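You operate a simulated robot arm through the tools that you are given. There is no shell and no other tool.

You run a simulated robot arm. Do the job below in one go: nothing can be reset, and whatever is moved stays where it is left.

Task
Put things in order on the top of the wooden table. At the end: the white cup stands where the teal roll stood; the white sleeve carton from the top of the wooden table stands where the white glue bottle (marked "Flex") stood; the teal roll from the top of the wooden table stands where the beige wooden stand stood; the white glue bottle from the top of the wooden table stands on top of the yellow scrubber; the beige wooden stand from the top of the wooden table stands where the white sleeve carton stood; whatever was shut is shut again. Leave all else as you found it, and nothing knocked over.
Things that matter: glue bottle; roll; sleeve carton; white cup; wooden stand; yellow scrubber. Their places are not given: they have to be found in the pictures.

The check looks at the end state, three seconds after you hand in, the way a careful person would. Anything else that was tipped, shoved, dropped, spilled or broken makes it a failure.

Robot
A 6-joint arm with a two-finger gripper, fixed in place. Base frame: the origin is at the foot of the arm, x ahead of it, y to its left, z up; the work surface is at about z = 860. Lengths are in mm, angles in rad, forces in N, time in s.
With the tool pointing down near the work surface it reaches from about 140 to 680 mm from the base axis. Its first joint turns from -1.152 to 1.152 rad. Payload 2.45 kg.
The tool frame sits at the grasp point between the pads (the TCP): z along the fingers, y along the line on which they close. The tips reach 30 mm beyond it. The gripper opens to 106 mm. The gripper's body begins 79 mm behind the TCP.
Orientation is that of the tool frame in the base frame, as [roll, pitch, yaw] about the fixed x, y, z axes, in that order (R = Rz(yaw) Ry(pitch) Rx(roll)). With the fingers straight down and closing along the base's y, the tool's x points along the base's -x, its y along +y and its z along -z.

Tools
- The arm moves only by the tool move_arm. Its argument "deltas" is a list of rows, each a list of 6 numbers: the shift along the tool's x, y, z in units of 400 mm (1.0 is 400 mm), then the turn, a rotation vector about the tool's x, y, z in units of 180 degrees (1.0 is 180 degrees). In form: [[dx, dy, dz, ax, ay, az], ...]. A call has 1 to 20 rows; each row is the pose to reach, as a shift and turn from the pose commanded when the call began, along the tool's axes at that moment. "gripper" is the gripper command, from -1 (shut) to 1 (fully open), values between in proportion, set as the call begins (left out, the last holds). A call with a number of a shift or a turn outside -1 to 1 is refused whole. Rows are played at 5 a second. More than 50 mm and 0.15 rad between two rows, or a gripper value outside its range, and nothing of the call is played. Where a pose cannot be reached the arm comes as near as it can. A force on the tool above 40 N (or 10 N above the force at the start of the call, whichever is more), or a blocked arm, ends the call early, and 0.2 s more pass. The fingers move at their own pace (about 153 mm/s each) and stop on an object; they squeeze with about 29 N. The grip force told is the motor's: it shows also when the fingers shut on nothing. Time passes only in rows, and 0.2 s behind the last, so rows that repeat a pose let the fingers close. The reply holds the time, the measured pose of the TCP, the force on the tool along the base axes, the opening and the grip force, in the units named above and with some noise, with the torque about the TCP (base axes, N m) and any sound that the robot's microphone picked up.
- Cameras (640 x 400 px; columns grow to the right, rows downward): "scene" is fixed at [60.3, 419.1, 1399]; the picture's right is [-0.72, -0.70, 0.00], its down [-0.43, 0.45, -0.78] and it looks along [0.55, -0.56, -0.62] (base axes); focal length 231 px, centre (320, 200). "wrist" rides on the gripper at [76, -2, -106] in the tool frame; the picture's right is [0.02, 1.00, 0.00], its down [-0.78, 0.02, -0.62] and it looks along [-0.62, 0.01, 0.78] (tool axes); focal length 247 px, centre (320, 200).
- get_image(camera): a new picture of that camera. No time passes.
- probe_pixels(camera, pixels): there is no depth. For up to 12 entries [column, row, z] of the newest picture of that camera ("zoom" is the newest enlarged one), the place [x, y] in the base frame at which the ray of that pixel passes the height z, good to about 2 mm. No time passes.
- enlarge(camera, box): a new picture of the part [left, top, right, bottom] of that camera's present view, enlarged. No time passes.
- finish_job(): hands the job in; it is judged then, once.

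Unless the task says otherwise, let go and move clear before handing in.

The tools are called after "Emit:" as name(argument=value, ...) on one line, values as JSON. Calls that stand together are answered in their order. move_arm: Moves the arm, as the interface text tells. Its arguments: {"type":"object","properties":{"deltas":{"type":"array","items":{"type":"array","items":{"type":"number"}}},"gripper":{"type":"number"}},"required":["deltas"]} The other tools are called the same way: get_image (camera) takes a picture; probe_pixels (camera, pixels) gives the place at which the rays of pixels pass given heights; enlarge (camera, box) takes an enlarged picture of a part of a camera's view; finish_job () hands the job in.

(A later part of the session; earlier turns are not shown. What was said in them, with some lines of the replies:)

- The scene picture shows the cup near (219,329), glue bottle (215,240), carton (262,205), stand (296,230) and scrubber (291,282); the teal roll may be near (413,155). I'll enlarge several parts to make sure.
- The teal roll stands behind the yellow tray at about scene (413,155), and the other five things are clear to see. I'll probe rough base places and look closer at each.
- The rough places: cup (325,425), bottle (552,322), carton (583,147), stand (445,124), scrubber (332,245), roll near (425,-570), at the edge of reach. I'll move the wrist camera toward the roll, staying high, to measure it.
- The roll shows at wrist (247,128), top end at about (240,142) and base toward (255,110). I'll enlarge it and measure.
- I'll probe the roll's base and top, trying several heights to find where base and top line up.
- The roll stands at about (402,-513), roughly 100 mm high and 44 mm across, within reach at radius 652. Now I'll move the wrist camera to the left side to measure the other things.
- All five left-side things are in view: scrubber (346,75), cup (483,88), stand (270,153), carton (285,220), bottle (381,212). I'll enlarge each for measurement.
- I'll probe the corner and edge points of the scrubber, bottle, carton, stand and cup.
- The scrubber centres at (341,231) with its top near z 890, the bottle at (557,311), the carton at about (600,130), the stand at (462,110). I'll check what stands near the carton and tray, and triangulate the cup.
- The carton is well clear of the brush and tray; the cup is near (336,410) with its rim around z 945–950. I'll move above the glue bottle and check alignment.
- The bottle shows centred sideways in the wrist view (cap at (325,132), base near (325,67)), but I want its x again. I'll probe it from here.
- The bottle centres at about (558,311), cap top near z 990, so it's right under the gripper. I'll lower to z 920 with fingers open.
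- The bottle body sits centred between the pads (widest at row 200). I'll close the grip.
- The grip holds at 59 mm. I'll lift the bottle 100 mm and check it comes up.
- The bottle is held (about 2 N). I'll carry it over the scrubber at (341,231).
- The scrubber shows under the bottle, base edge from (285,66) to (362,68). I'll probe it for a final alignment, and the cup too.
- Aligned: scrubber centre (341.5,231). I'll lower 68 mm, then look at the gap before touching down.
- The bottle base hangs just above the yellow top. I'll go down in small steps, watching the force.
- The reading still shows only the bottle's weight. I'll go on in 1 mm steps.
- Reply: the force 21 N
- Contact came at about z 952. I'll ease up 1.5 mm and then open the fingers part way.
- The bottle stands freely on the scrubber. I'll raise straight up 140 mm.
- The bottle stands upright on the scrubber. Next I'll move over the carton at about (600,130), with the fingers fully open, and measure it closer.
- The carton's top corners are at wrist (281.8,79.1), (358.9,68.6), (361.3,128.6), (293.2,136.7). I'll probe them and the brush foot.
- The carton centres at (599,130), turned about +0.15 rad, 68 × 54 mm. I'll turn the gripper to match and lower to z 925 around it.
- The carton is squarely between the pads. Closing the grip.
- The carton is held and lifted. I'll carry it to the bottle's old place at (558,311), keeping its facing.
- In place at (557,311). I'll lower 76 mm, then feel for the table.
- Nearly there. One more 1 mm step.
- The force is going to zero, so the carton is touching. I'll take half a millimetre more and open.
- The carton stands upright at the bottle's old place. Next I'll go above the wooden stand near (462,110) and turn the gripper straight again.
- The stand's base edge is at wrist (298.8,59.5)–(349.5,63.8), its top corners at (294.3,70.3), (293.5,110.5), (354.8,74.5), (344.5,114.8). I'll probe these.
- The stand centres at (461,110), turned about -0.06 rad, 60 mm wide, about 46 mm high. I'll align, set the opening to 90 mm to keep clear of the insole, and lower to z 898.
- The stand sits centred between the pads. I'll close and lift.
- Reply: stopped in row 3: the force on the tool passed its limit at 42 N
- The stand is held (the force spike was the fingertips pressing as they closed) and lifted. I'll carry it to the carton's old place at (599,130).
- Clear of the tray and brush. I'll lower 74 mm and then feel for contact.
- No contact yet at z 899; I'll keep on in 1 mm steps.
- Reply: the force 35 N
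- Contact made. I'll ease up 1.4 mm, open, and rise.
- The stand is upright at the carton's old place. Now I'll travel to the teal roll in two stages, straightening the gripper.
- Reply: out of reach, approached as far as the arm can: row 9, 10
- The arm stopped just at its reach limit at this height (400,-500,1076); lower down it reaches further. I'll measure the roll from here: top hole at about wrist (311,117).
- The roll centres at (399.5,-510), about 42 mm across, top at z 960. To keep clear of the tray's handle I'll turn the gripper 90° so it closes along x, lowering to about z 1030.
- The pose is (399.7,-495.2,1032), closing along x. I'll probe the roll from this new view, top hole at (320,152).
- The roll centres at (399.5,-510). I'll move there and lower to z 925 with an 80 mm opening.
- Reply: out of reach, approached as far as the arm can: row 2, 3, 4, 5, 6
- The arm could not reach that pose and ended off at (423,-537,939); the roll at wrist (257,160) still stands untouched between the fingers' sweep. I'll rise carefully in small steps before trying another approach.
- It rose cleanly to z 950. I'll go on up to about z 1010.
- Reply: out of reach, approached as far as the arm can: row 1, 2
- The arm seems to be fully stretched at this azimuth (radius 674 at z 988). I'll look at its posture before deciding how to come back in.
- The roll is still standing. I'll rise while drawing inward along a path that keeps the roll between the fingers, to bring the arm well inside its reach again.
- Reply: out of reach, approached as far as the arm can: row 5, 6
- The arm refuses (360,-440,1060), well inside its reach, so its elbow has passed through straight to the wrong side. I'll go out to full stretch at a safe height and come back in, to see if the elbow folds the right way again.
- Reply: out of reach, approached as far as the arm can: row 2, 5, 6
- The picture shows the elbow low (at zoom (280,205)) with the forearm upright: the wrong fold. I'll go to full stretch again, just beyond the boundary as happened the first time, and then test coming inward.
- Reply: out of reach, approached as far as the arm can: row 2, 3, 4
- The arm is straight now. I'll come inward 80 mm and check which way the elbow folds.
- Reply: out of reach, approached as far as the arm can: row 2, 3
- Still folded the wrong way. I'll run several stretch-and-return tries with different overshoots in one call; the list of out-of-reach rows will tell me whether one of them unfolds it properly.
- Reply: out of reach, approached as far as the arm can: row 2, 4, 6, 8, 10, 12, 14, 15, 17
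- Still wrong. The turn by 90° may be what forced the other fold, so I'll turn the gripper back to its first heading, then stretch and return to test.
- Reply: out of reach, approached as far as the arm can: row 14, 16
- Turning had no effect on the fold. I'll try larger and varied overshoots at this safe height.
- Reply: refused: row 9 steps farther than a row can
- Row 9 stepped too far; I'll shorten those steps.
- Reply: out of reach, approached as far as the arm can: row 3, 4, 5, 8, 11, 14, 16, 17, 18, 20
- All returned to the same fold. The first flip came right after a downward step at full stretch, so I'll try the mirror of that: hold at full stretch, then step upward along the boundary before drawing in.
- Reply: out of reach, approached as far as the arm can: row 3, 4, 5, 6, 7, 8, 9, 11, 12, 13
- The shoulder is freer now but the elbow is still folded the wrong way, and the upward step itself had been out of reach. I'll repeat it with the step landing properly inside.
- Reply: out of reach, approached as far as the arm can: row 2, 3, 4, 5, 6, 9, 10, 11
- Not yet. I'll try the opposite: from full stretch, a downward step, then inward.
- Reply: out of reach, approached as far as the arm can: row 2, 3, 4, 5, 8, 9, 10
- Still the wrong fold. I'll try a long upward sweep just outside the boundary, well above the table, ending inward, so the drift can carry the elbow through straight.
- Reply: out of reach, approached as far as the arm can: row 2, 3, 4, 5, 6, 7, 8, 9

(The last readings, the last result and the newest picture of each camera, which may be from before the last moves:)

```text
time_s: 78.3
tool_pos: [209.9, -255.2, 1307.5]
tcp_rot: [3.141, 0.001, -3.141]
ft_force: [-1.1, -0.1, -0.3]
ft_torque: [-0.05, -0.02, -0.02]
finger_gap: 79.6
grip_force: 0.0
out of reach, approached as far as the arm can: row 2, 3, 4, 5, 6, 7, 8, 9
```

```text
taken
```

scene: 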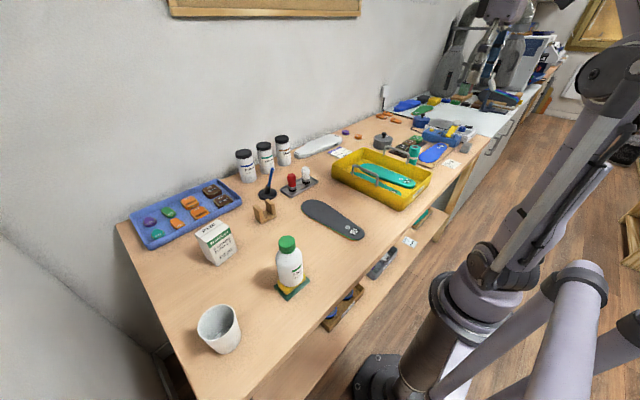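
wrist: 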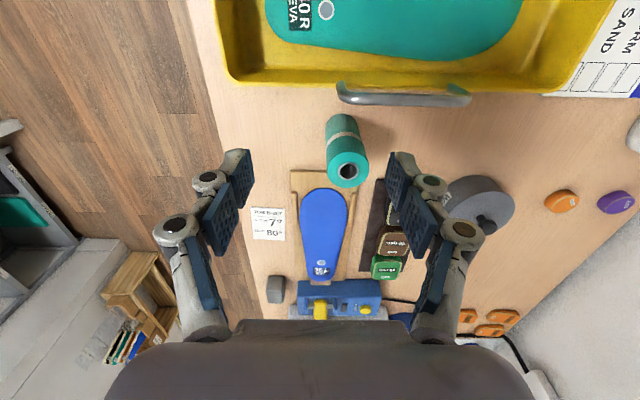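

The elbow is now folded the right way (high, at (610,75)). I'll come down to (340,-440,1060), well inside the reach, turning the gripper to close along x on the way.

Emit:
move_arm(deltas=[[-0.025, -0.0356, 0.0475, 0, 0, 0.0385], [-0.05, -0.0712, 0.095, 0, 0, 0.077], [-0.075, -0.1067, 0.1425, 0, 0, 0.1155], [-0.1, -0.1423, 0.19, 0, 0, 0.154], [-0.125, -0.1779, 0.2375, 0, 0, 0.1925], [-0.15, -0.2135, 0.285, 0, 0, 0.231], [-0.175, -0.249, 0.3325, 0, 0, 0.2695], [-0.2, -0.2846, 0.38, 0, 0, 0.308], [-0.225, -0.3202, 0.4275, 0, 0, 0.3465], [-0.25, -0.3558, 0.475, 0, 0, 0.385], [-0.275, -0.3913, 0.5225, 0, 0, 0.4235], [-0.3, -0.4269, 0.57, 0, 0, 0.462], [-0.325, -0.4625, 0.6175, 0, 0, 0.5], [-0.325, -0.4625, 0.6175, 0, 0, 0.5]])

Emit:
get_image(camera="wrist")

Emit:
get_image(camera="scene")

```text
time_s: 81.3
tool_pos: [338.6, -437.6, 1061.5]
tcp_rot: [3.141, -0.001, 1.568]
ft_force: [0.5, -0.5, 0.3]
ft_torque: [0.03, -0.04, -0.02]
finger_gap: 79.6
grip_force: 0.0
```

```text
taken
```

wrist: 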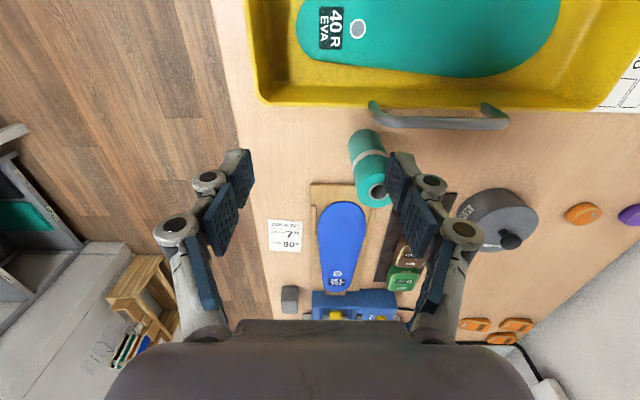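

```text
taken
```

scene: 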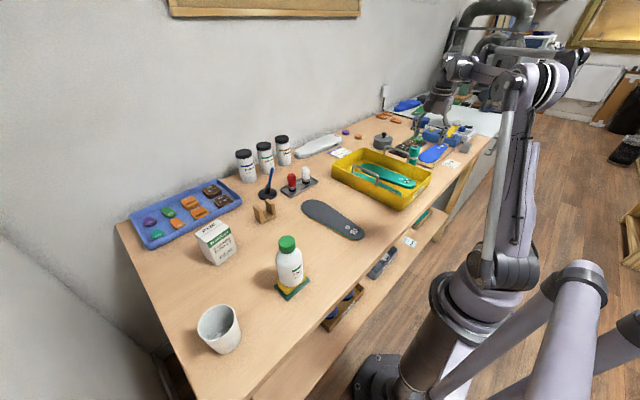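

The fold is right. I'll move over the roll at (399.5,-510) at z 1003, keeping inside the reach limit.

Emit:
move_arm(deltas=[[-0.0375, 0.0375, 0.1, 0, 0, 0], [-0.11, 0.095, 0.1375, 0, 0, 0], [-0.18, 0.154, 0.145, 0, 0, 0], [-0.18, 0.154, 0.145, 0, 0, 0]])

Emit:
get_image(camera="wrist")

```text
time_s: 82.3
tool_pos: [400.9, -509.9, 1003.2]
tcp_rot: [-3.141, -0.001, 1.57]
ft_force: [-1.1, -0.4, -0.1]
ft_torque: [-0.02, 0.02, -0.01]
finger_gap: 79.7
grip_force: 0.0
```

```text
taken
```

wrist: 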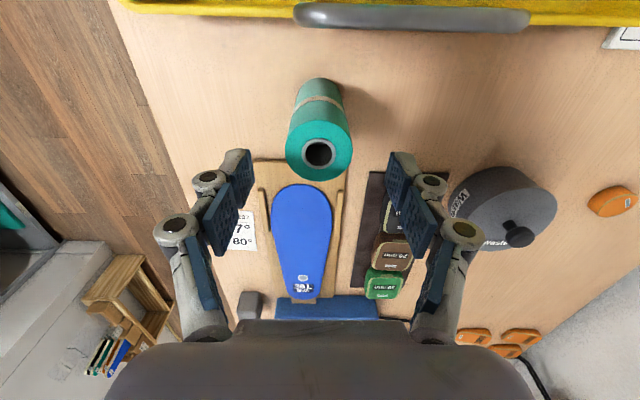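

Reached without trouble. I'll double-check the roll's place from here before descending.

Emit:
probe_pixels(camera="wrist", pixels=[[319, 151, 960], [286, 148, 960], [352, 148, 960], [320, 78, 860], [298, 92, 860], [342, 92, 860]])

```text
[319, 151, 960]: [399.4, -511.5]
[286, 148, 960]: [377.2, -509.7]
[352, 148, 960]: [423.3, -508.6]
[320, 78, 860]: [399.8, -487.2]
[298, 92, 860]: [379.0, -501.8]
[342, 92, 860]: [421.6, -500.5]
```

The roll centre is (400,-510), right below. I'll lower to z 925.

Emit:
move_arm(deltas=[[0, 0, 0.065, 0, 0, 0], [0, 0, 0.13, 0, 0, 0], [0, 0, 0.195, 0, 0, 0], [0, 0, 0.195, 0, 0, 0]])

Emit:
get_image(camera="wrist")

```text
time_s: 83.3
tool_pos: [400.5, -510.6, 926.6]
tcp_rot: [-3.141, 0.0, 1.571]
ft_force: [1.0, 0.1, 0.4]
ft_torque: [-0.02, -0.01, 0.04]
finger_gap: 79.2
grip_force: 0.1
```

```text
taken
```

wrist: 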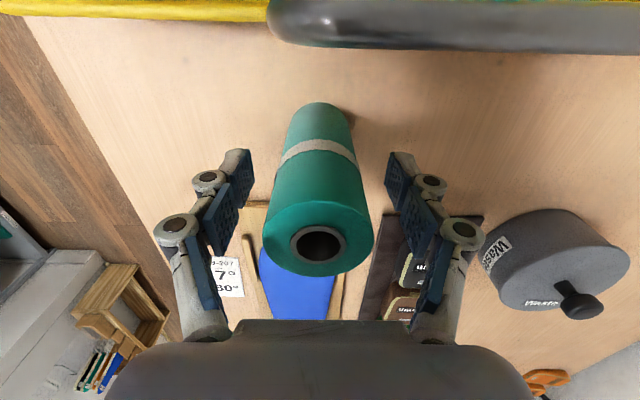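

The roll is centred between the pads. Closing the grip.

Emit:
move_arm(deltas=[[0, 0, 0, 0, 0, 0], [0, 0, 0, 0, 0, 0], [0, 0, 0, 0, 0, 0]], gripper=-1)

Emit:
move_arm(deltas=[[0, 0, -0.03, 0, 0, 0], [0, 0, -0.07, 0, 0, 0], [0, 0, -0.07, 0, 0, 0]])

Emit:
get_image(camera="wrist")

```text
time_s: 84.1
tool_pos: [400.5, -511.6, 926.1]
tcp_rot: [3.141, -0.002, 1.571]
ft_force: [-2.2, 0.6, 5.2]
ft_torque: [0.05, 0.03, -0.02]
finger_gap: 42.3
grip_force: 29.0
```

```text
time_s: 84.9
tool_pos: [400.7, -508.6, 954.1]
tcp_rot: [-3.141, -0.002, 1.573]
ft_force: [-0.1, -0.2, -0.6]
ft_torque: [0.02, 0.0, -0.01]
finger_gap: 42.2
grip_force: 29.3
```

```text
taken
```

wrist: 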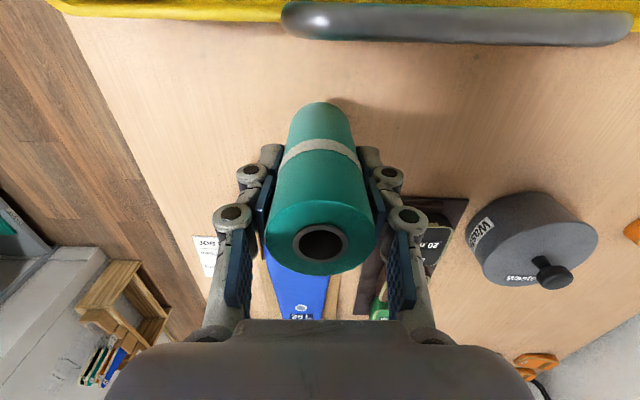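

The roll is held. I'll draw back along -x while rising, staying away from the tray and the reach limit.

Emit:
move_arm(deltas=[[0, -0.08, -0.06, 0, 0, 0], [0, -0.16, -0.13, 0, 0, 0], [0.03, -0.24, -0.2, 0, 0, 0], [0.1, -0.275, -0.25, 0, 0, 0], [0.1, -0.275, -0.25, 0, 0, 0]])

Emit:
move_arm(deltas=[[0.0577, 0.0115, 0, 0, 0, -0.0385], [0.1154, 0.0231, 0, 0, 0, -0.077], [0.1731, 0.0346, 0, 0, 0, -0.1155], [0.2308, 0.0462, 0, 0, 0, -0.154], [0.2885, 0.0577, 0, 0, 0, -0.1925], [0.3462, 0.0692, 0, 0, 0, -0.231], [0.4039, 0.0808, 0, 0, 0, -0.2695], [0.4616, 0.0923, 0, 0, 0, -0.308], [0.5193, 0.1038, 0, 0, 0, -0.3465], [0.577, 0.1154, 0, 0, 0, -0.385], [0.6347, 0.1269, 0, 0, 0, -0.4235], [0.6924, 0.1385, 0, 0, 0, -0.462], [0.75, 0.15, 0, 0, 0, -0.5], [0.75, 0.15, 0, 0, 0, -0.5]])

Emit:
get_image(camera="scene")

```text
time_s: 86.1
tool_pos: [289.8, -468.4, 1054.8]
tcp_rot: [3.141, -0.003, 1.573]
ft_force: [0.4, 0.0, -0.3]
ft_torque: [0.0, 0.0, -0.02]
finger_gap: 42.3
grip_force: 29.0
```

```text
time_s: 89.1
tool_pos: [349.8, -168.6, 1054.2]
tcp_rot: [3.14, -0.002, -3.137]
ft_force: [0.1, 0.5, -0.6]
ft_torque: [-0.03, 0.04, -0.01]
finger_gap: 42.2
grip_force: 28.7
```

```text
taken
```

scene: 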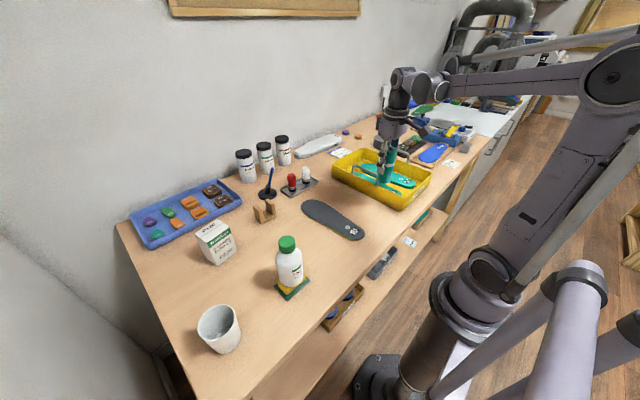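

The roll is safely held. I'll go on to the stand's old place at (461,110).

Emit:
move_arm(deltas=[[-0.0346, 0.0874, 0, 0, 0, 0], [-0.0692, 0.1747, 0, 0, 0, 0], [-0.1038, 0.262, 0, 0, 0, 0], [-0.1384, 0.3494, 0, 0, 0, 0], [-0.173, 0.4368, 0, 0, 0, 0], [-0.2076, 0.5241, 0, 0, 0, 0], [-0.2422, 0.6115, 0, 0, 0, 0], [-0.2768, 0.6988, 0, 0, 0, 0], [-0.2768, 0.6988, 0, 0, 0, 0]])

Emit:
get_image(camera="wrist")

```text
time_s: 91.1
tool_pos: [460.2, 112.4, 1052.7]
tcp_rot: [3.138, 0.001, -3.141]
ft_force: [0.2, 0.6, -0.9]
ft_torque: [-0.04, -0.01, 0.01]
finger_gap: 42.3
grip_force: 29.0
```

```text
taken
```

wrist: 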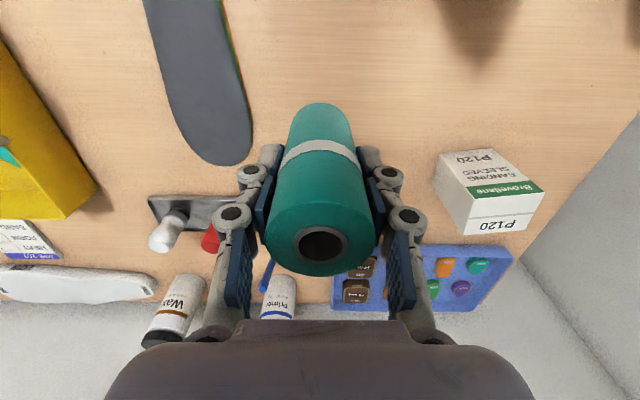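

In place. I'll lower to just above contact (z 928), then feel for the table.

Emit:
move_arm(deltas=[[0, 0, 0.09, 0, 0, 0], [0, 0, 0.18, 0, 0, 0], [0, 0, 0.26, 0, 0, 0], [0, 0, 0.31, 0, 0, 0], [0, 0, 0.31, 0, 0, 0]])

Emit:
move_arm(deltas=[[0, 0, 0.0025, 0, 0, 0], [0, 0, 0.005, 0, 0, 0]])

Emit:
move_arm(deltas=[[0, 0, 0.0025, 0, 0, 0], [0, 0, 0.0025, 0, 0, 0]])

```text
time_s: 92.3
tool_pos: [458.6, 111.6, 928.5]
tcp_rot: [3.141, 0.0, -3.141]
ft_force: [0.3, 0.5, -0.4]
ft_torque: [0.03, -0.01, -0.03]
finger_gap: 42.2
grip_force: 28.7
```

```text
time_s: 92.9
tool_pos: [459.9, 111.0, 928.4]
tcp_rot: [3.139, -0.002, 3.141]
ft_force: [-1.1, -0.3, -0.4]
ft_torque: [0.0, 0.03, 0.0]
finger_gap: 42.4
grip_force: 28.9
```

```text
time_s: 93.5
tool_pos: [460.4, 110.1, 927.7]
tcp_rot: [3.14, -0.002, 3.141]
ft_force: [0.4, -0.1, -0.4]
ft_torque: [0.0, -0.03, -0.02]
finger_gap: 42.4
grip_force: 29.2
```

Emit:
move_arm(deltas=[[0, 0, 0.0025, 0, 0, 0], [0, 0, 0.0025, 0, 0, 0]])

Emit:
move_arm(deltas=[[0, 0, 0.0025, 0, 0, 0], [0, 0, 0.0025, 0, 0, 0]])

```text
time_s: 94.1
tool_pos: [459.9, 110.8, 926.2]
tcp_rot: [3.14, 0.002, 3.14]
ft_force: [-0.1, 0.5, 11.4]
ft_torque: [0.01, 0.12, -0.06]
finger_gap: 42.4
grip_force: 28.8
```

```text
time_s: 94.7
tool_pos: [458.8, 111.5, 924.1]
tcp_rot: [3.139, 0.002, -3.14]
ft_force: [0.7, 2.3, 31.4]
ft_torque: [0.1, 0.07, -0.08]
finger_gap: 42.6
grip_force: 29.2
```

Contact made. I'll ease up 1.4 mm, open, and rise.

Emit:
move_arm(deltas=[[0, 0, -0.0035, 0, 0, 0], [0, 0, -0.0035, 0, 0, 0]])

Emit:
move_arm(deltas=[[0, 0, 0, 0, 0, 0], [0, 0, 0, 0, 0, 0], [0, 0, 0, 0, 0, 0]], gripper=0.4)

Emit:
get_image(camera="wrist")

Emit:
move_arm(deltas=[[0, 0, -0.05, 0, 0, 0], [0, 0, -0.13, 0, 0, 0], [0, 0, -0.21, 0, 0, 0], [0, 0, -0.29, 0, 0, 0], [0, 0, -0.37, 0, 0, 0], [0, 0, -0.37, 0, 0, 0]])

Emit:
get_image(camera="wrist")

Emit:
get_image(camera="scene")

```text
time_s: 95.3
tool_pos: [460.4, 109.5, 925.9]
tcp_rot: [-3.141, 0.002, 3.14]
ft_force: [-0.2, 0.3, -1.0]
ft_torque: [0.03, -0.05, 0.01]
finger_gap: 42.0
grip_force: 29.0
```

```text
time_s: 96.1
tool_pos: [460.3, 109.6, 926.2]
tcp_rot: [3.14, 0.0, -3.142]
ft_force: [0.1, -0.7, 0.1]
ft_torque: [0.03, 0.04, -0.04]
finger_gap: 74.3
grip_force: 0.1
```

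```text
taken
```

wrist: 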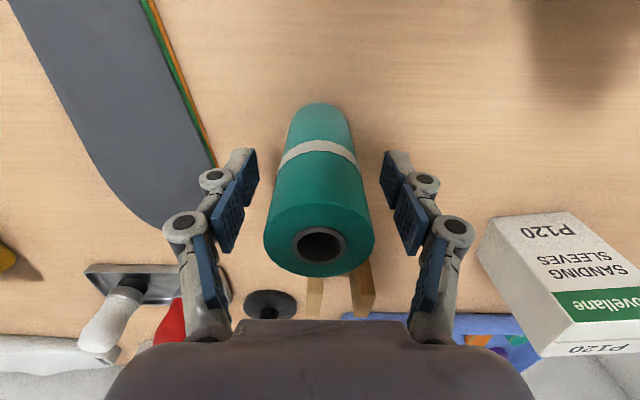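

```text
time_s: 97.5
tool_pos: [461.6, 109.5, 1074.2]
tcp_rot: [3.14, -0.001, -3.14]
ft_force: [-0.1, 0.2, -0.1]
ft_torque: [0.01, 0.02, 0.02]
finger_gap: 74.3
grip_force: 0.1
```

```text
taken
```

wrist: 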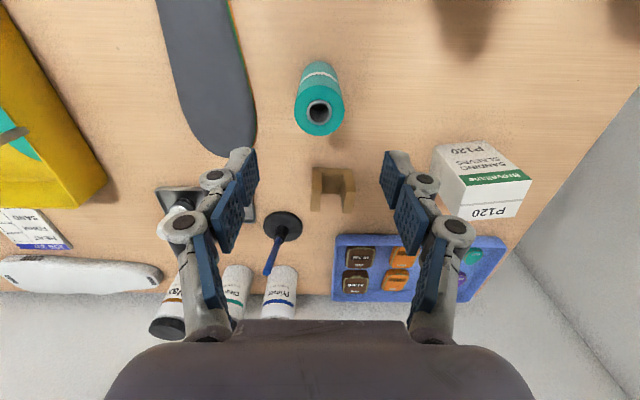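

```text
taken
```

scene: 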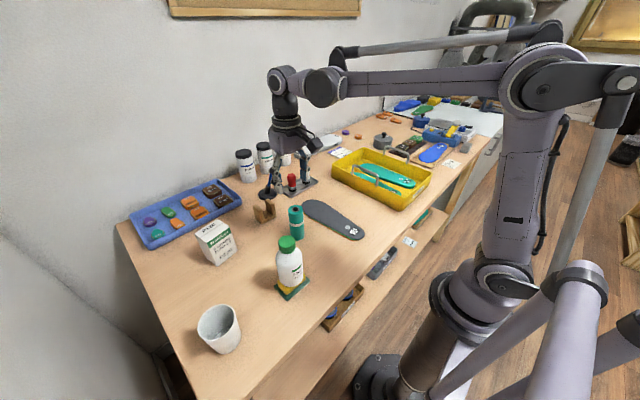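

The roll stands at the stand's old place. Next I'll go above the cup near (336,405), passing high over the bottle.

Emit:
move_arm(deltas=[[0.02, 0.07, -0.0415, 0, 0, 0], [0.06, 0.16, -0.0415, 0, 0, 0], [0.1, 0.255, -0.0415, 0, 0, 0], [0.14, 0.35, -0.0415, 0, 0, 0], [0.18, 0.445, -0.0415, 0, 0, 0], [0.22, 0.54, -0.0415, 0, 0, 0], [0.265, 0.635, -0.0415, 0, 0, 0], [0.3125, 0.725, -0.0415, 0, 0, 0], [0.3125, 0.725, -0.0415, 0, 0, 0]], gripper=1)

Emit:
get_image(camera="wrist")

Emit:
enlarge(camera="wrist", box=[250, 30, 400, 170])

```text
time_s: 99.5
tool_pos: [336.3, 399.7, 1092.1]
tcp_rot: [-3.142, 0.0, -3.141]
ft_force: [0.0, 0.1, -0.8]
ft_torque: [0.01, -0.01, 0.02]
finger_gap: 106.0
grip_force: 0.1
```

```text
taken
```

wrist: 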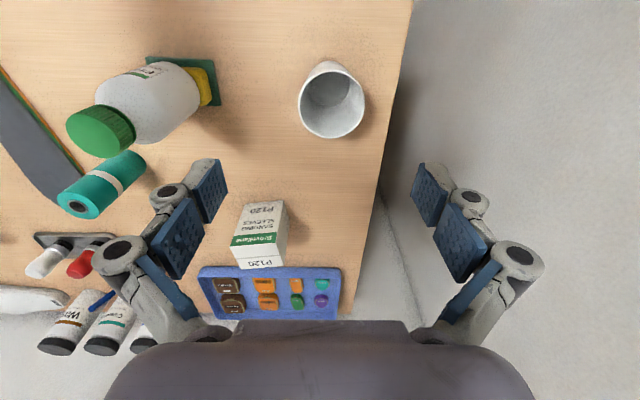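

```text
2.86 times, centred on (325, 100) of wrist
```

zoom: 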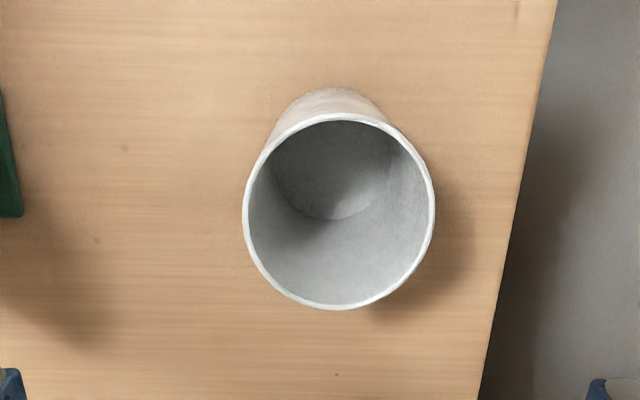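

The cup's rim centres at wrist (331.5,103.8), its base edge near (331,61). I'll probe.

Emit:
probe_pixels(camera="wrist", pixels=[[331.5, 103.8, 940], [331.5, 103.8, 950], [331.5, 103.8, 960], [297.7, 104, 950], [365.2, 104, 950], [331.5, 69.6, 950], [331.5, 138.5, 950], [331, 60.8, 860], [316, 67, 860], [346, 67, 860]])

```text
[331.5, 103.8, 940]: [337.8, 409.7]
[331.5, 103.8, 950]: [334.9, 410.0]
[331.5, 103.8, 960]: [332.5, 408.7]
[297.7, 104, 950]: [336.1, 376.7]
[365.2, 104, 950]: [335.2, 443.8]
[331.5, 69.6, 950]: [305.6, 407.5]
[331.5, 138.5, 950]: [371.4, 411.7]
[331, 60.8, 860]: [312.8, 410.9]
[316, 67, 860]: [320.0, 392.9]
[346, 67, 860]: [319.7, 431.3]
```

The cup centres at (338.5,410.5), rim about 68 mm across near z 942. I'll align and lower to z 922 around it.

Emit:
move_arm(deltas=[[-0.00625, 0.02625, 0.05, 0, 0, 0], [-0.00625, 0.02625, 0.14, 0, 0, 0], [-0.00625, 0.02625, 0.23, 0, 0, 0], [-0.00625, 0.02625, 0.32, 0, 0, 0], [-0.00625, 0.02625, 0.42, 0, 0, 0], [-0.00625, 0.02625, 0.42, 0, 0, 0]])

Emit:
get_image(camera="wrist")

Emit:
enlarge(camera="scene", box=[160, 250, 290, 370])

```text
time_s: 100.9
tool_pos: [338.4, 412.5, 923.3]
tcp_rot: [3.138, -0.001, -3.142]
ft_force: [0.0, -0.5, 0.2]
ft_torque: [-0.04, 0.0, -0.01]
finger_gap: 106.0
grip_force: 0.1
```

```text
taken
```

wrist: 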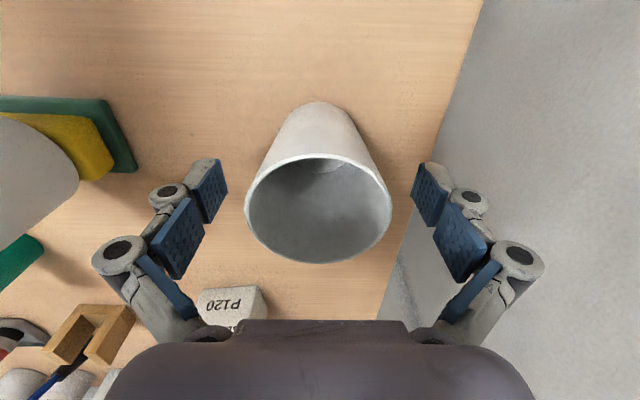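

```text
3.33 times, centred on (225, 310) of scene
```

zoom: 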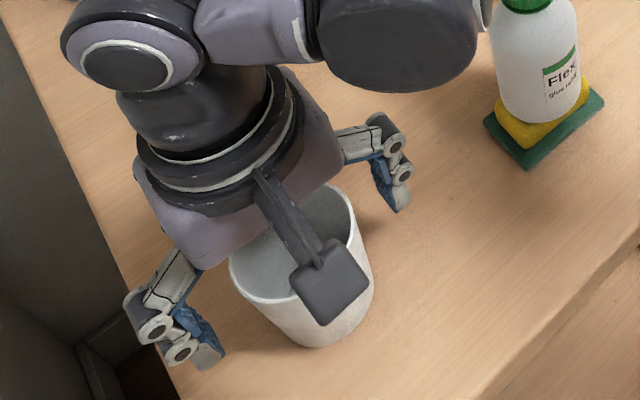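

The cup is centred between the pads. Closing the grip.

Emit:
move_arm(deltas=[[0, 0, 0, 0, 0, 0], [0, 0, 0, 0, 0, 0], [0, 0, 0, 0, 0, 0]], gripper=-1)

Emit:
get_image(camera="wrist")

```text
time_s: 101.7
tool_pos: [337.3, 411.8, 924.4]
tcp_rot: [3.14, 0.002, -3.141]
ft_force: [0.2, -1.1, 9.9]
ft_torque: [-0.03, -0.04, -0.01]
finger_gap: 64.6
grip_force: 29.2
```

```text
taken
```

wrist: 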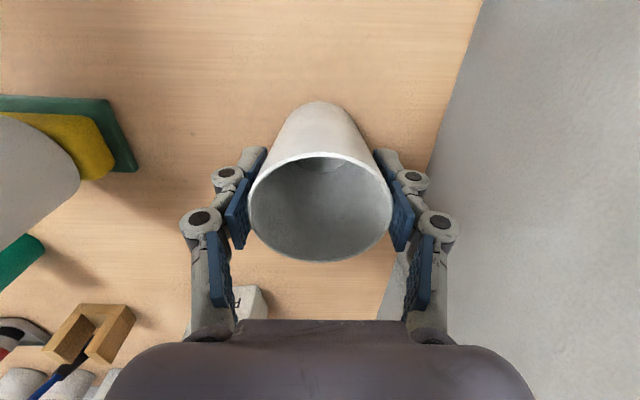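

The cup is gripped at 64.6 mm. I'll lift it to about z 1130, to pass well over the bottle.

Emit:
move_arm(deltas=[[0, 0, -0.04, 0, 0, 0], [0, 0, -0.12, 0, 0, 0], [0, 0, -0.22, 0, 0, 0], [0, 0, -0.32, 0, 0, 0], [0, 0, -0.42, 0, 0, 0], [0, 0, -0.52, 0, 0, 0], [0, 0, -0.52, 0, 0, 0]])

Emit:
get_image(camera="wrist")

Emit:
get_image(camera="scene")

```text
time_s: 103.3
tool_pos: [336.9, 411.7, 1130.5]
tcp_rot: [3.14, -0.001, 3.142]
ft_force: [-0.7, 0.3, -0.7]
ft_torque: [0.02, 0.0, 0.0]
finger_gap: 64.5
grip_force: 28.2
```

```text
taken
```

wrist: 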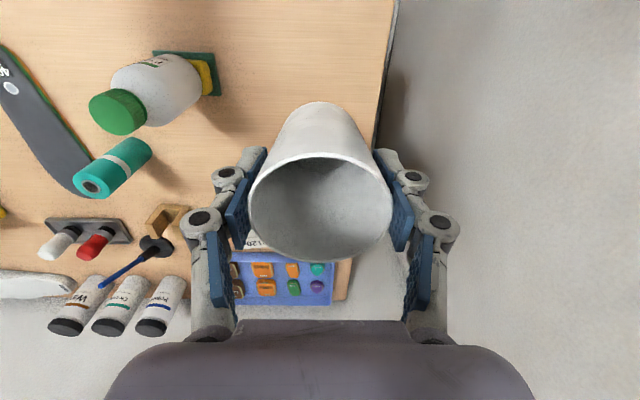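

```text
taken
```

scene: 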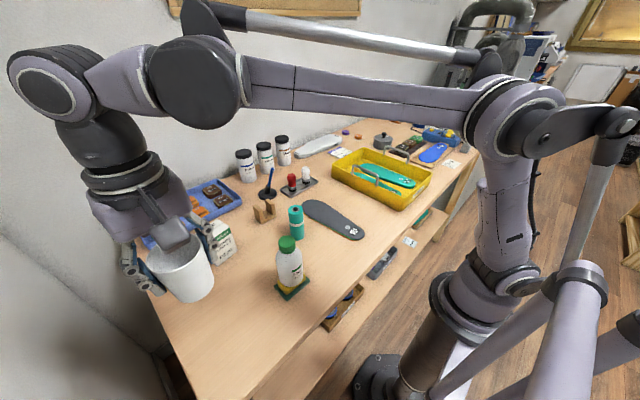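

The cup is lifted and held. I'll carry it across at this height in stages.

Emit:
move_arm(deltas=[[0, -0.0976, 0, 0, 0, 0], [0, -0.1952, 0, 0, 0, 0], [0, -0.2928, 0, 0, 0, 0], [0, -0.3904, 0, 0, 0, 0], [0, -0.488, 0, 0, 0, 0], [0, -0.5856, 0, 0, 0, 0], [0, -0.6832, 0, 0, 0, 0], [0, -0.7808, 0, 0, 0, 0], [0, -0.8784, 0, 0, 0, 0], [0, -0.976, 0, 0, 0, 0], [0, -0.976, 0, 0, 0, 0]])

Emit:
move_arm(deltas=[[0.0065, -0.07, 0.0, 0, 0, 0.0385], [0.013, -0.14, 0.0, 0, 0, 0.077], [0.0195, -0.21, 0.0, 0, 0, 0.1155], [0.026, -0.28, 0.0, 0, 0, 0.154], [0.0325, -0.35, 0.0, 0, 0, 0.1925], [0.039, -0.42, 0.0, 0, 0, 0.231], [0.0455, -0.49, 0.01, 0, 0, 0.2695], [0.052, -0.56, 0.03, 0, 0, 0.308], [0.0585, -0.63, 0.05, 0, 0, 0.3465], [0.065, -0.7, 0.07, 0, 0, 0.385], [0.0715, -0.77, 0.09, 0, 0, 0.4235], [0.078, -0.84, 0.11, 0, 0, 0.462], [0.085, -0.9, 0.13, 0, 0, 0.5], [0.085, -0.9, 0.13, 0, 0, 0.5]])

Emit:
get_image(camera="wrist")

Emit:
get_image(camera="scene")

```text
time_s: 105.7
tool_pos: [338.0, 19.1, 1130.7]
tcp_rot: [3.139, 0.0, -3.141]
ft_force: [-0.1, -0.9, 0.2]
ft_torque: [-0.05, -0.02, 0.02]
finger_gap: 64.5
grip_force: 29.1
```

```text
time_s: 108.7
tool_pos: [304.9, -342.4, 1077.5]
tcp_rot: [-3.141, -0.002, 1.569]
ft_force: [0.8, -0.2, -0.5]
ft_torque: [-0.03, 0.04, 0.02]
finger_gap: 64.4
grip_force: 29.2
```

```text
taken
```

wrist: 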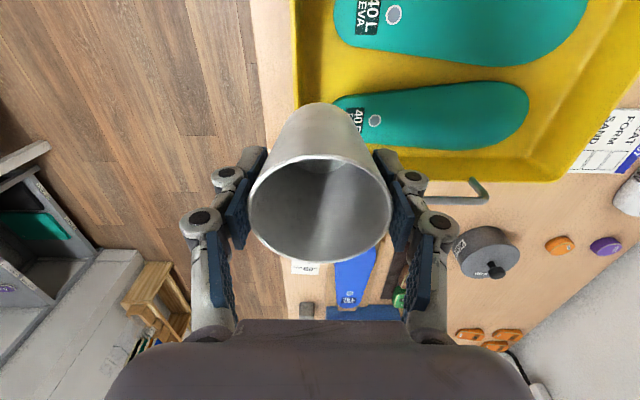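

```text
taken
```

scene: 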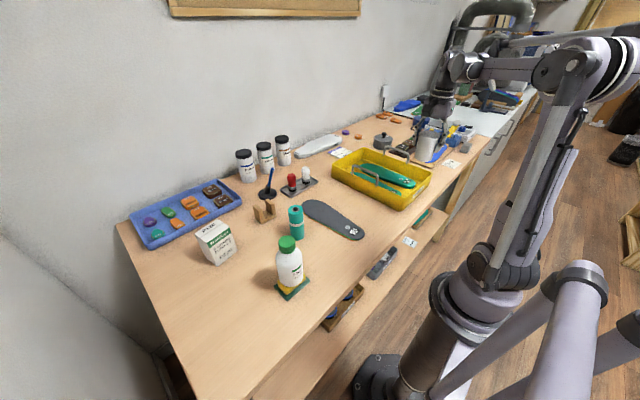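

The cup is held, at (305,-341,1077), closing along x. I'll go on to y = -510 beside the place, then move in along x at z 1000.

Emit:
move_arm(deltas=[[-0.085, 0, 0.01, 0, 0, 0], [-0.17, 0, 0.03, 0, 0, 0], [-0.255, 0, 0.06, 0, 0, 0], [-0.34, 0, 0.09, 0, 0, 0], [-0.425, 0, 0.12, 0, 0, 0], [-0.425, 0.08, 0.15, 0, 0, 0], [-0.425, 0.16, 0.18, 0, 0, 0], [-0.425, 0.2388, 0.195, 0, 0, 0], [-0.425, 0.2388, 0.195, 0, 0, 0]])

Emit:
get_image(camera="wrist")

Emit:
enlarge(camera="scene", box=[370, 90, 480, 200])

```text
time_s: 110.7
tool_pos: [398.2, -511.0, 1001.4]
tcp_rot: [-3.141, 0.0, 1.571]
ft_force: [0.1, 0.4, 0.2]
ft_torque: [0.05, -0.01, 0.03]
finger_gap: 64.5
grip_force: 29.0
```

```text
taken
```

wrist: 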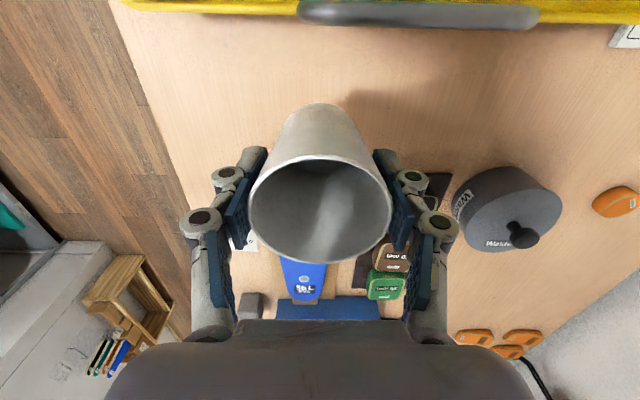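

```text
3.64 times, centred on (425, 145) of scene
```

zoom: 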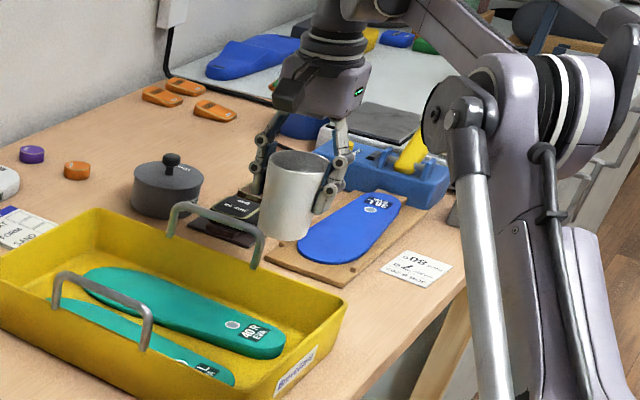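

All clear around the place: board edge at y ≈ -570, handle at y ≈ -445. I'll lower to z 926, then feel for the table.

Emit:
move_arm(deltas=[[0, 0, 0.06, 0, 0, 0], [0, 0, 0.12, 0, 0, 0], [0, 0, 0.165, 0, 0, 0], [0, 0, 0.185, 0, 0, 0], [0, 0, 0.185, 0, 0, 0]])

Emit:
move_arm(deltas=[[0, 0, 0.0025, 0, 0, 0], [0, 0, 0.0025, 0, 0, 0]])

Emit:
move_arm(deltas=[[0, 0, 0.0025, 0, 0, 0], [0, 0, 0.0025, 0, 0, 0]])

```text
time_s: 111.9
tool_pos: [400.0, -509.8, 927.0]
tcp_rot: [3.14, 0.0, 1.573]
ft_force: [-0.1, -0.4, 0.7]
ft_torque: [-0.01, 0.01, -0.01]
finger_gap: 64.4
grip_force: 28.8
```

```text
time_s: 112.5
tool_pos: [398.2, -511.4, 925.2]
tcp_rot: [3.14, -0.002, 1.57]
ft_force: [-0.2, 0.3, -0.6]
ft_torque: [-0.02, -0.01, 0.01]
finger_gap: 64.5
grip_force: 28.8
```

```text
time_s: 113.1
tool_pos: [400.4, -510.2, 924.5]
tcp_rot: [-3.141, -0.002, 1.57]
ft_force: [0.0, -0.4, -1.1]
ft_torque: [0.0, -0.01, -0.03]
finger_gap: 64.7
grip_force: 29.1
```

No contact yet at about z 924. Continuing in 1 mm steps.

Emit:
move_arm(deltas=[[0, 0, 0.0025, 0, 0, 0], [0, 0, 0.0025, 0, 0, 0]])

Emit:
move_arm(deltas=[[0, 0, 0.0025, 0, 0, 0], [0, 0, 0.0025, 0, 0, 0]])

```text
time_s: 113.7
tool_pos: [400.2, -509.2, 924.1]
tcp_rot: [3.139, 0.0, 1.569]
ft_force: [0.1, -1.0, 8.0]
ft_torque: [-0.16, -0.04, 0.0]
finger_gap: 64.4
grip_force: 29.0
```

```text
time_s: 114.3
tool_pos: [399.9, -509.0, 923.6]
tcp_rot: [3.14, 0.0, 1.571]
ft_force: [-0.6, -0.9, 16.6]
ft_torque: [-0.1, 0.0, -0.02]
finger_gap: 64.4
grip_force: 28.8
```

The cup is on the table (16 N). I'll ease up 1 mm, open the fingers part way, and rise.

Emit:
move_arm(deltas=[[0, 0, -0.0025, 0, 0, 0], [0, 0, -0.003, 0, 0, 0]])

Emit:
move_arm(deltas=[[0, 0, 0, 0, 0, 0], [0, 0, 0, 0, 0, 0], [0, 0, 0, 0, 0, 0]], gripper=0.75)

Emit:
get_image(camera="wrist")

```text
time_s: 114.9
tool_pos: [399.8, -509.4, 923.3]
tcp_rot: [3.139, -0.002, 1.572]
ft_force: [0.3, 0.7, 1.1]
ft_torque: [-0.02, -0.06, 0.01]
finger_gap: 64.2
grip_force: 29.5
```

```text
time_s: 115.7
tool_pos: [400.2, -509.2, 922.3]
tcp_rot: [-3.141, -0.002, 1.572]
ft_force: [0.9, 0.5, 0.2]
ft_torque: [0.03, 0.0, -0.02]
finger_gap: 92.8
grip_force: 0.1
```

```text
taken
```

wrist: 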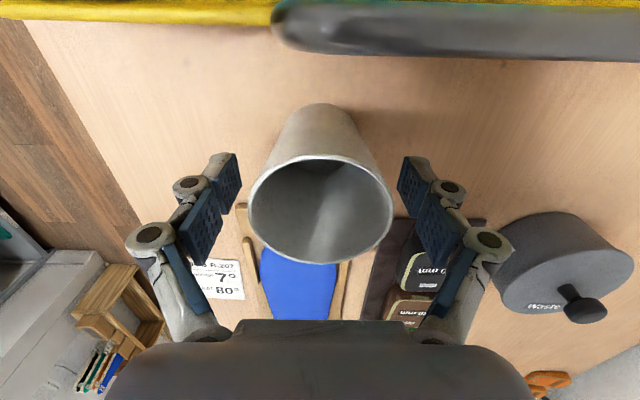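

The cup stands free. I'll rise straight to z 1000, then draw inward.

Emit:
move_arm(deltas=[[0, 0, -0.05, 0, 0, 0], [0, 0, -0.12, 0, 0, 0], [0, 0, -0.19, 0, 0, 0], [0.03, -0.08, -0.24, 0, 0, 0], [0.1, -0.15, -0.3, 0, 0, 0], [0.18, -0.19, -0.36, 0, 0, 0], [0.18, -0.19, -0.36, 0, 0, 0]])

Emit:
get_image(camera="wrist")

Emit:
get_image(camera="scene")

```text
time_s: 117.3
tool_pos: [325.0, -439.9, 1070.1]
tcp_rot: [-3.141, -0.001, 1.571]
ft_force: [0.2, 0.6, 0.6]
ft_torque: [0.0, 0.04, -0.01]
finger_gap: 92.7
grip_force: 0.0
```

```text
taken
```

wrist: 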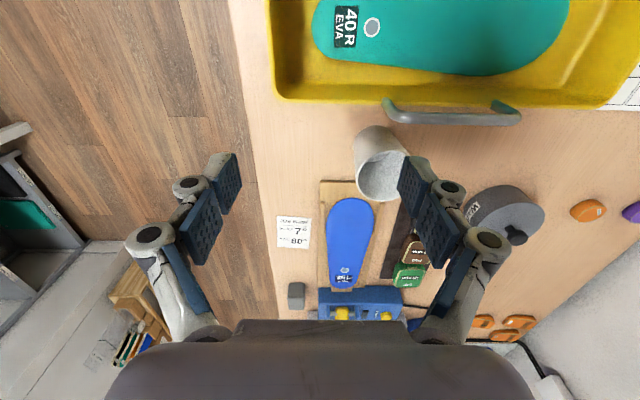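

```text
taken
```

scene: 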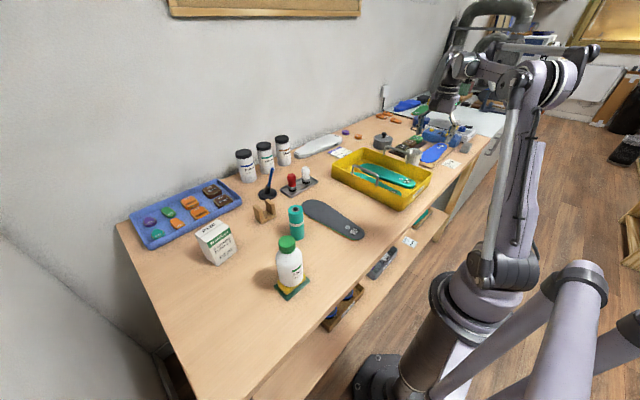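

The cup stands at the roll's old place, and everything else looks as it was. I'll move the arm back near its start and take a last look.

Emit:
move_arm(deltas=[[0.065, 0.015, -0.0177, 0, 0, -0.0385], [0.13, 0.03, -0.0354, 0, 0, -0.077], [0.196, 0.045, -0.0531, 0, 0, -0.1155], [0.261, 0.06, -0.0708, 0, 0, -0.154], [0.327, 0.075, -0.0885, 0, 0, -0.1925], [0.392, 0.09, -0.1062, 0, 0, -0.231], [0.458, 0.105, -0.124, 0, 0, -0.2695], [0.523, 0.12, -0.1416, 0, 0, -0.308], [0.588, 0.135, -0.1593, 0, 0, -0.3465], [0.654, 0.15, -0.177, 0, 0, -0.385], [0.719, 0.165, -0.1947, 0, 0, -0.4235], [0.785, 0.18, -0.2124, 0, 0, -0.462], [0.85, 0.19, -0.23, 0, 0, -0.5], [0.85, 0.19, -0.23, 0, 0, -0.5]], gripper=1)

Emit:
get_image(camera="wrist")

Emit:
get_image(camera="scene")

Emit:
enlarge(camera="scene", box=[320, 90, 480, 220])

Emit:
enlarge(camera="scene", box=[120, 150, 340, 310])

```text
time_s: 120.3
tool_pos: [399.5, -97.7, 1161.4]
tcp_rot: [3.141, -0.001, -3.14]
ft_force: [0.3, -0.5, -0.5]
ft_torque: [-0.04, -0.03, 0.02]
finger_gap: 106.0
grip_force: 0.2
```

```text
taken
```

wrist: 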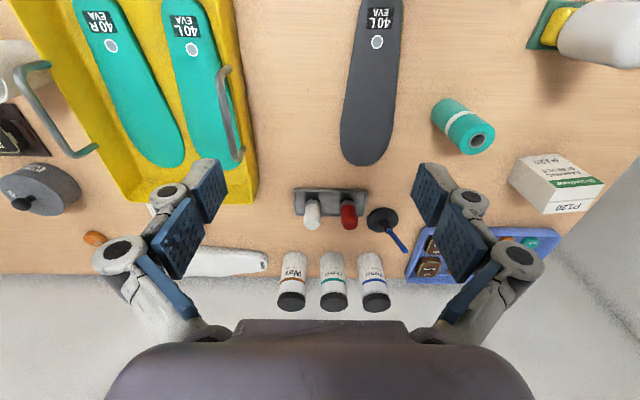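

```text
taken
```

scene: 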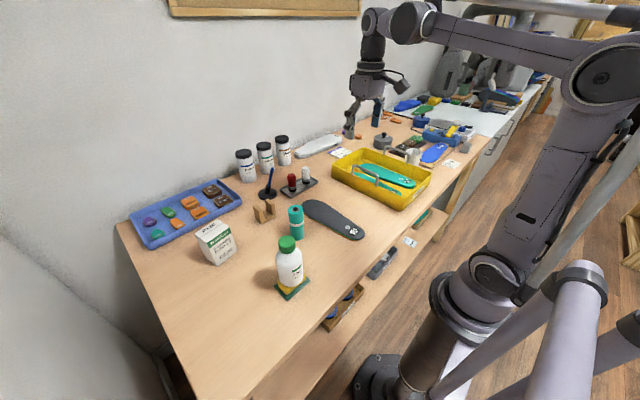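

```text
3.08 times, centred on (400, 155) of scene
```

zoom: 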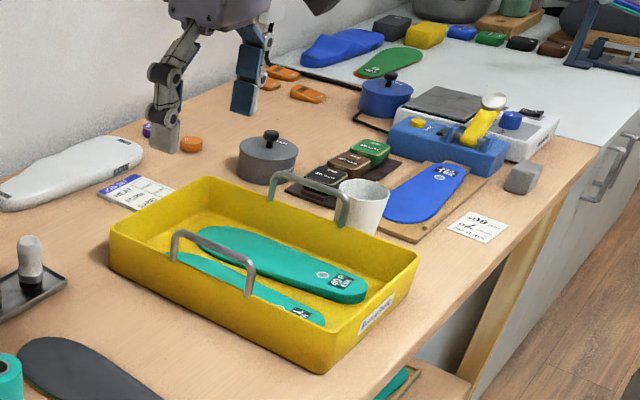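

```text
2.50 times, centred on (230, 230) of scene
```

zoom: 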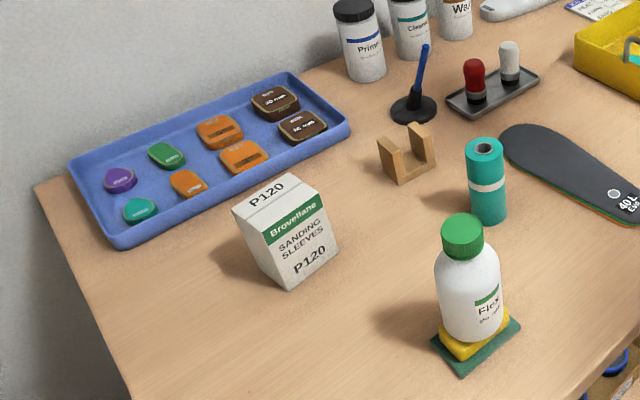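

The last pictures show all five things upright in their new places: the bottle on the scrubber at (289,262), carton (216,242), stand (264,211), roll (296,222) and cup (413,157). The tray, insoles and everything else are unmoved and the arm is clear, so I'll hand in.

Emit:
finish_job()

```text
The job is handed in.
```

The job is done and handed in. In the last pictures all five things stand upright in their new places:

- **Glue bottle:** on top of the yellow scrubber.
- **Sleeve carton:** where the glue bottle stood.
- **Wooden stand:** where the carton stood.
- **Teal roll:** where the wooden stand stood.
- **White cup:** where the teal roll stood.

I put each thing down within about 2 mm of the spot I had measured from the pictures. Nothing had to be opened, so nothing needed shutting. In those pictures the yellow tray, the insoles and the rest of the table look as they did at the start, and the gripper is open and clear of everything.

While reaching for the roll, the arm hit its reach limit and its elbow folded the wrong way. One lowering move then ended off target, with the fingers about 35 mm from where I had aimed and close beside the roll. They did not touch it: the force readings stayed near zero, and the roll was still in its measured place afterwards. I got the elbow to fold back the right way well above the table before going on.
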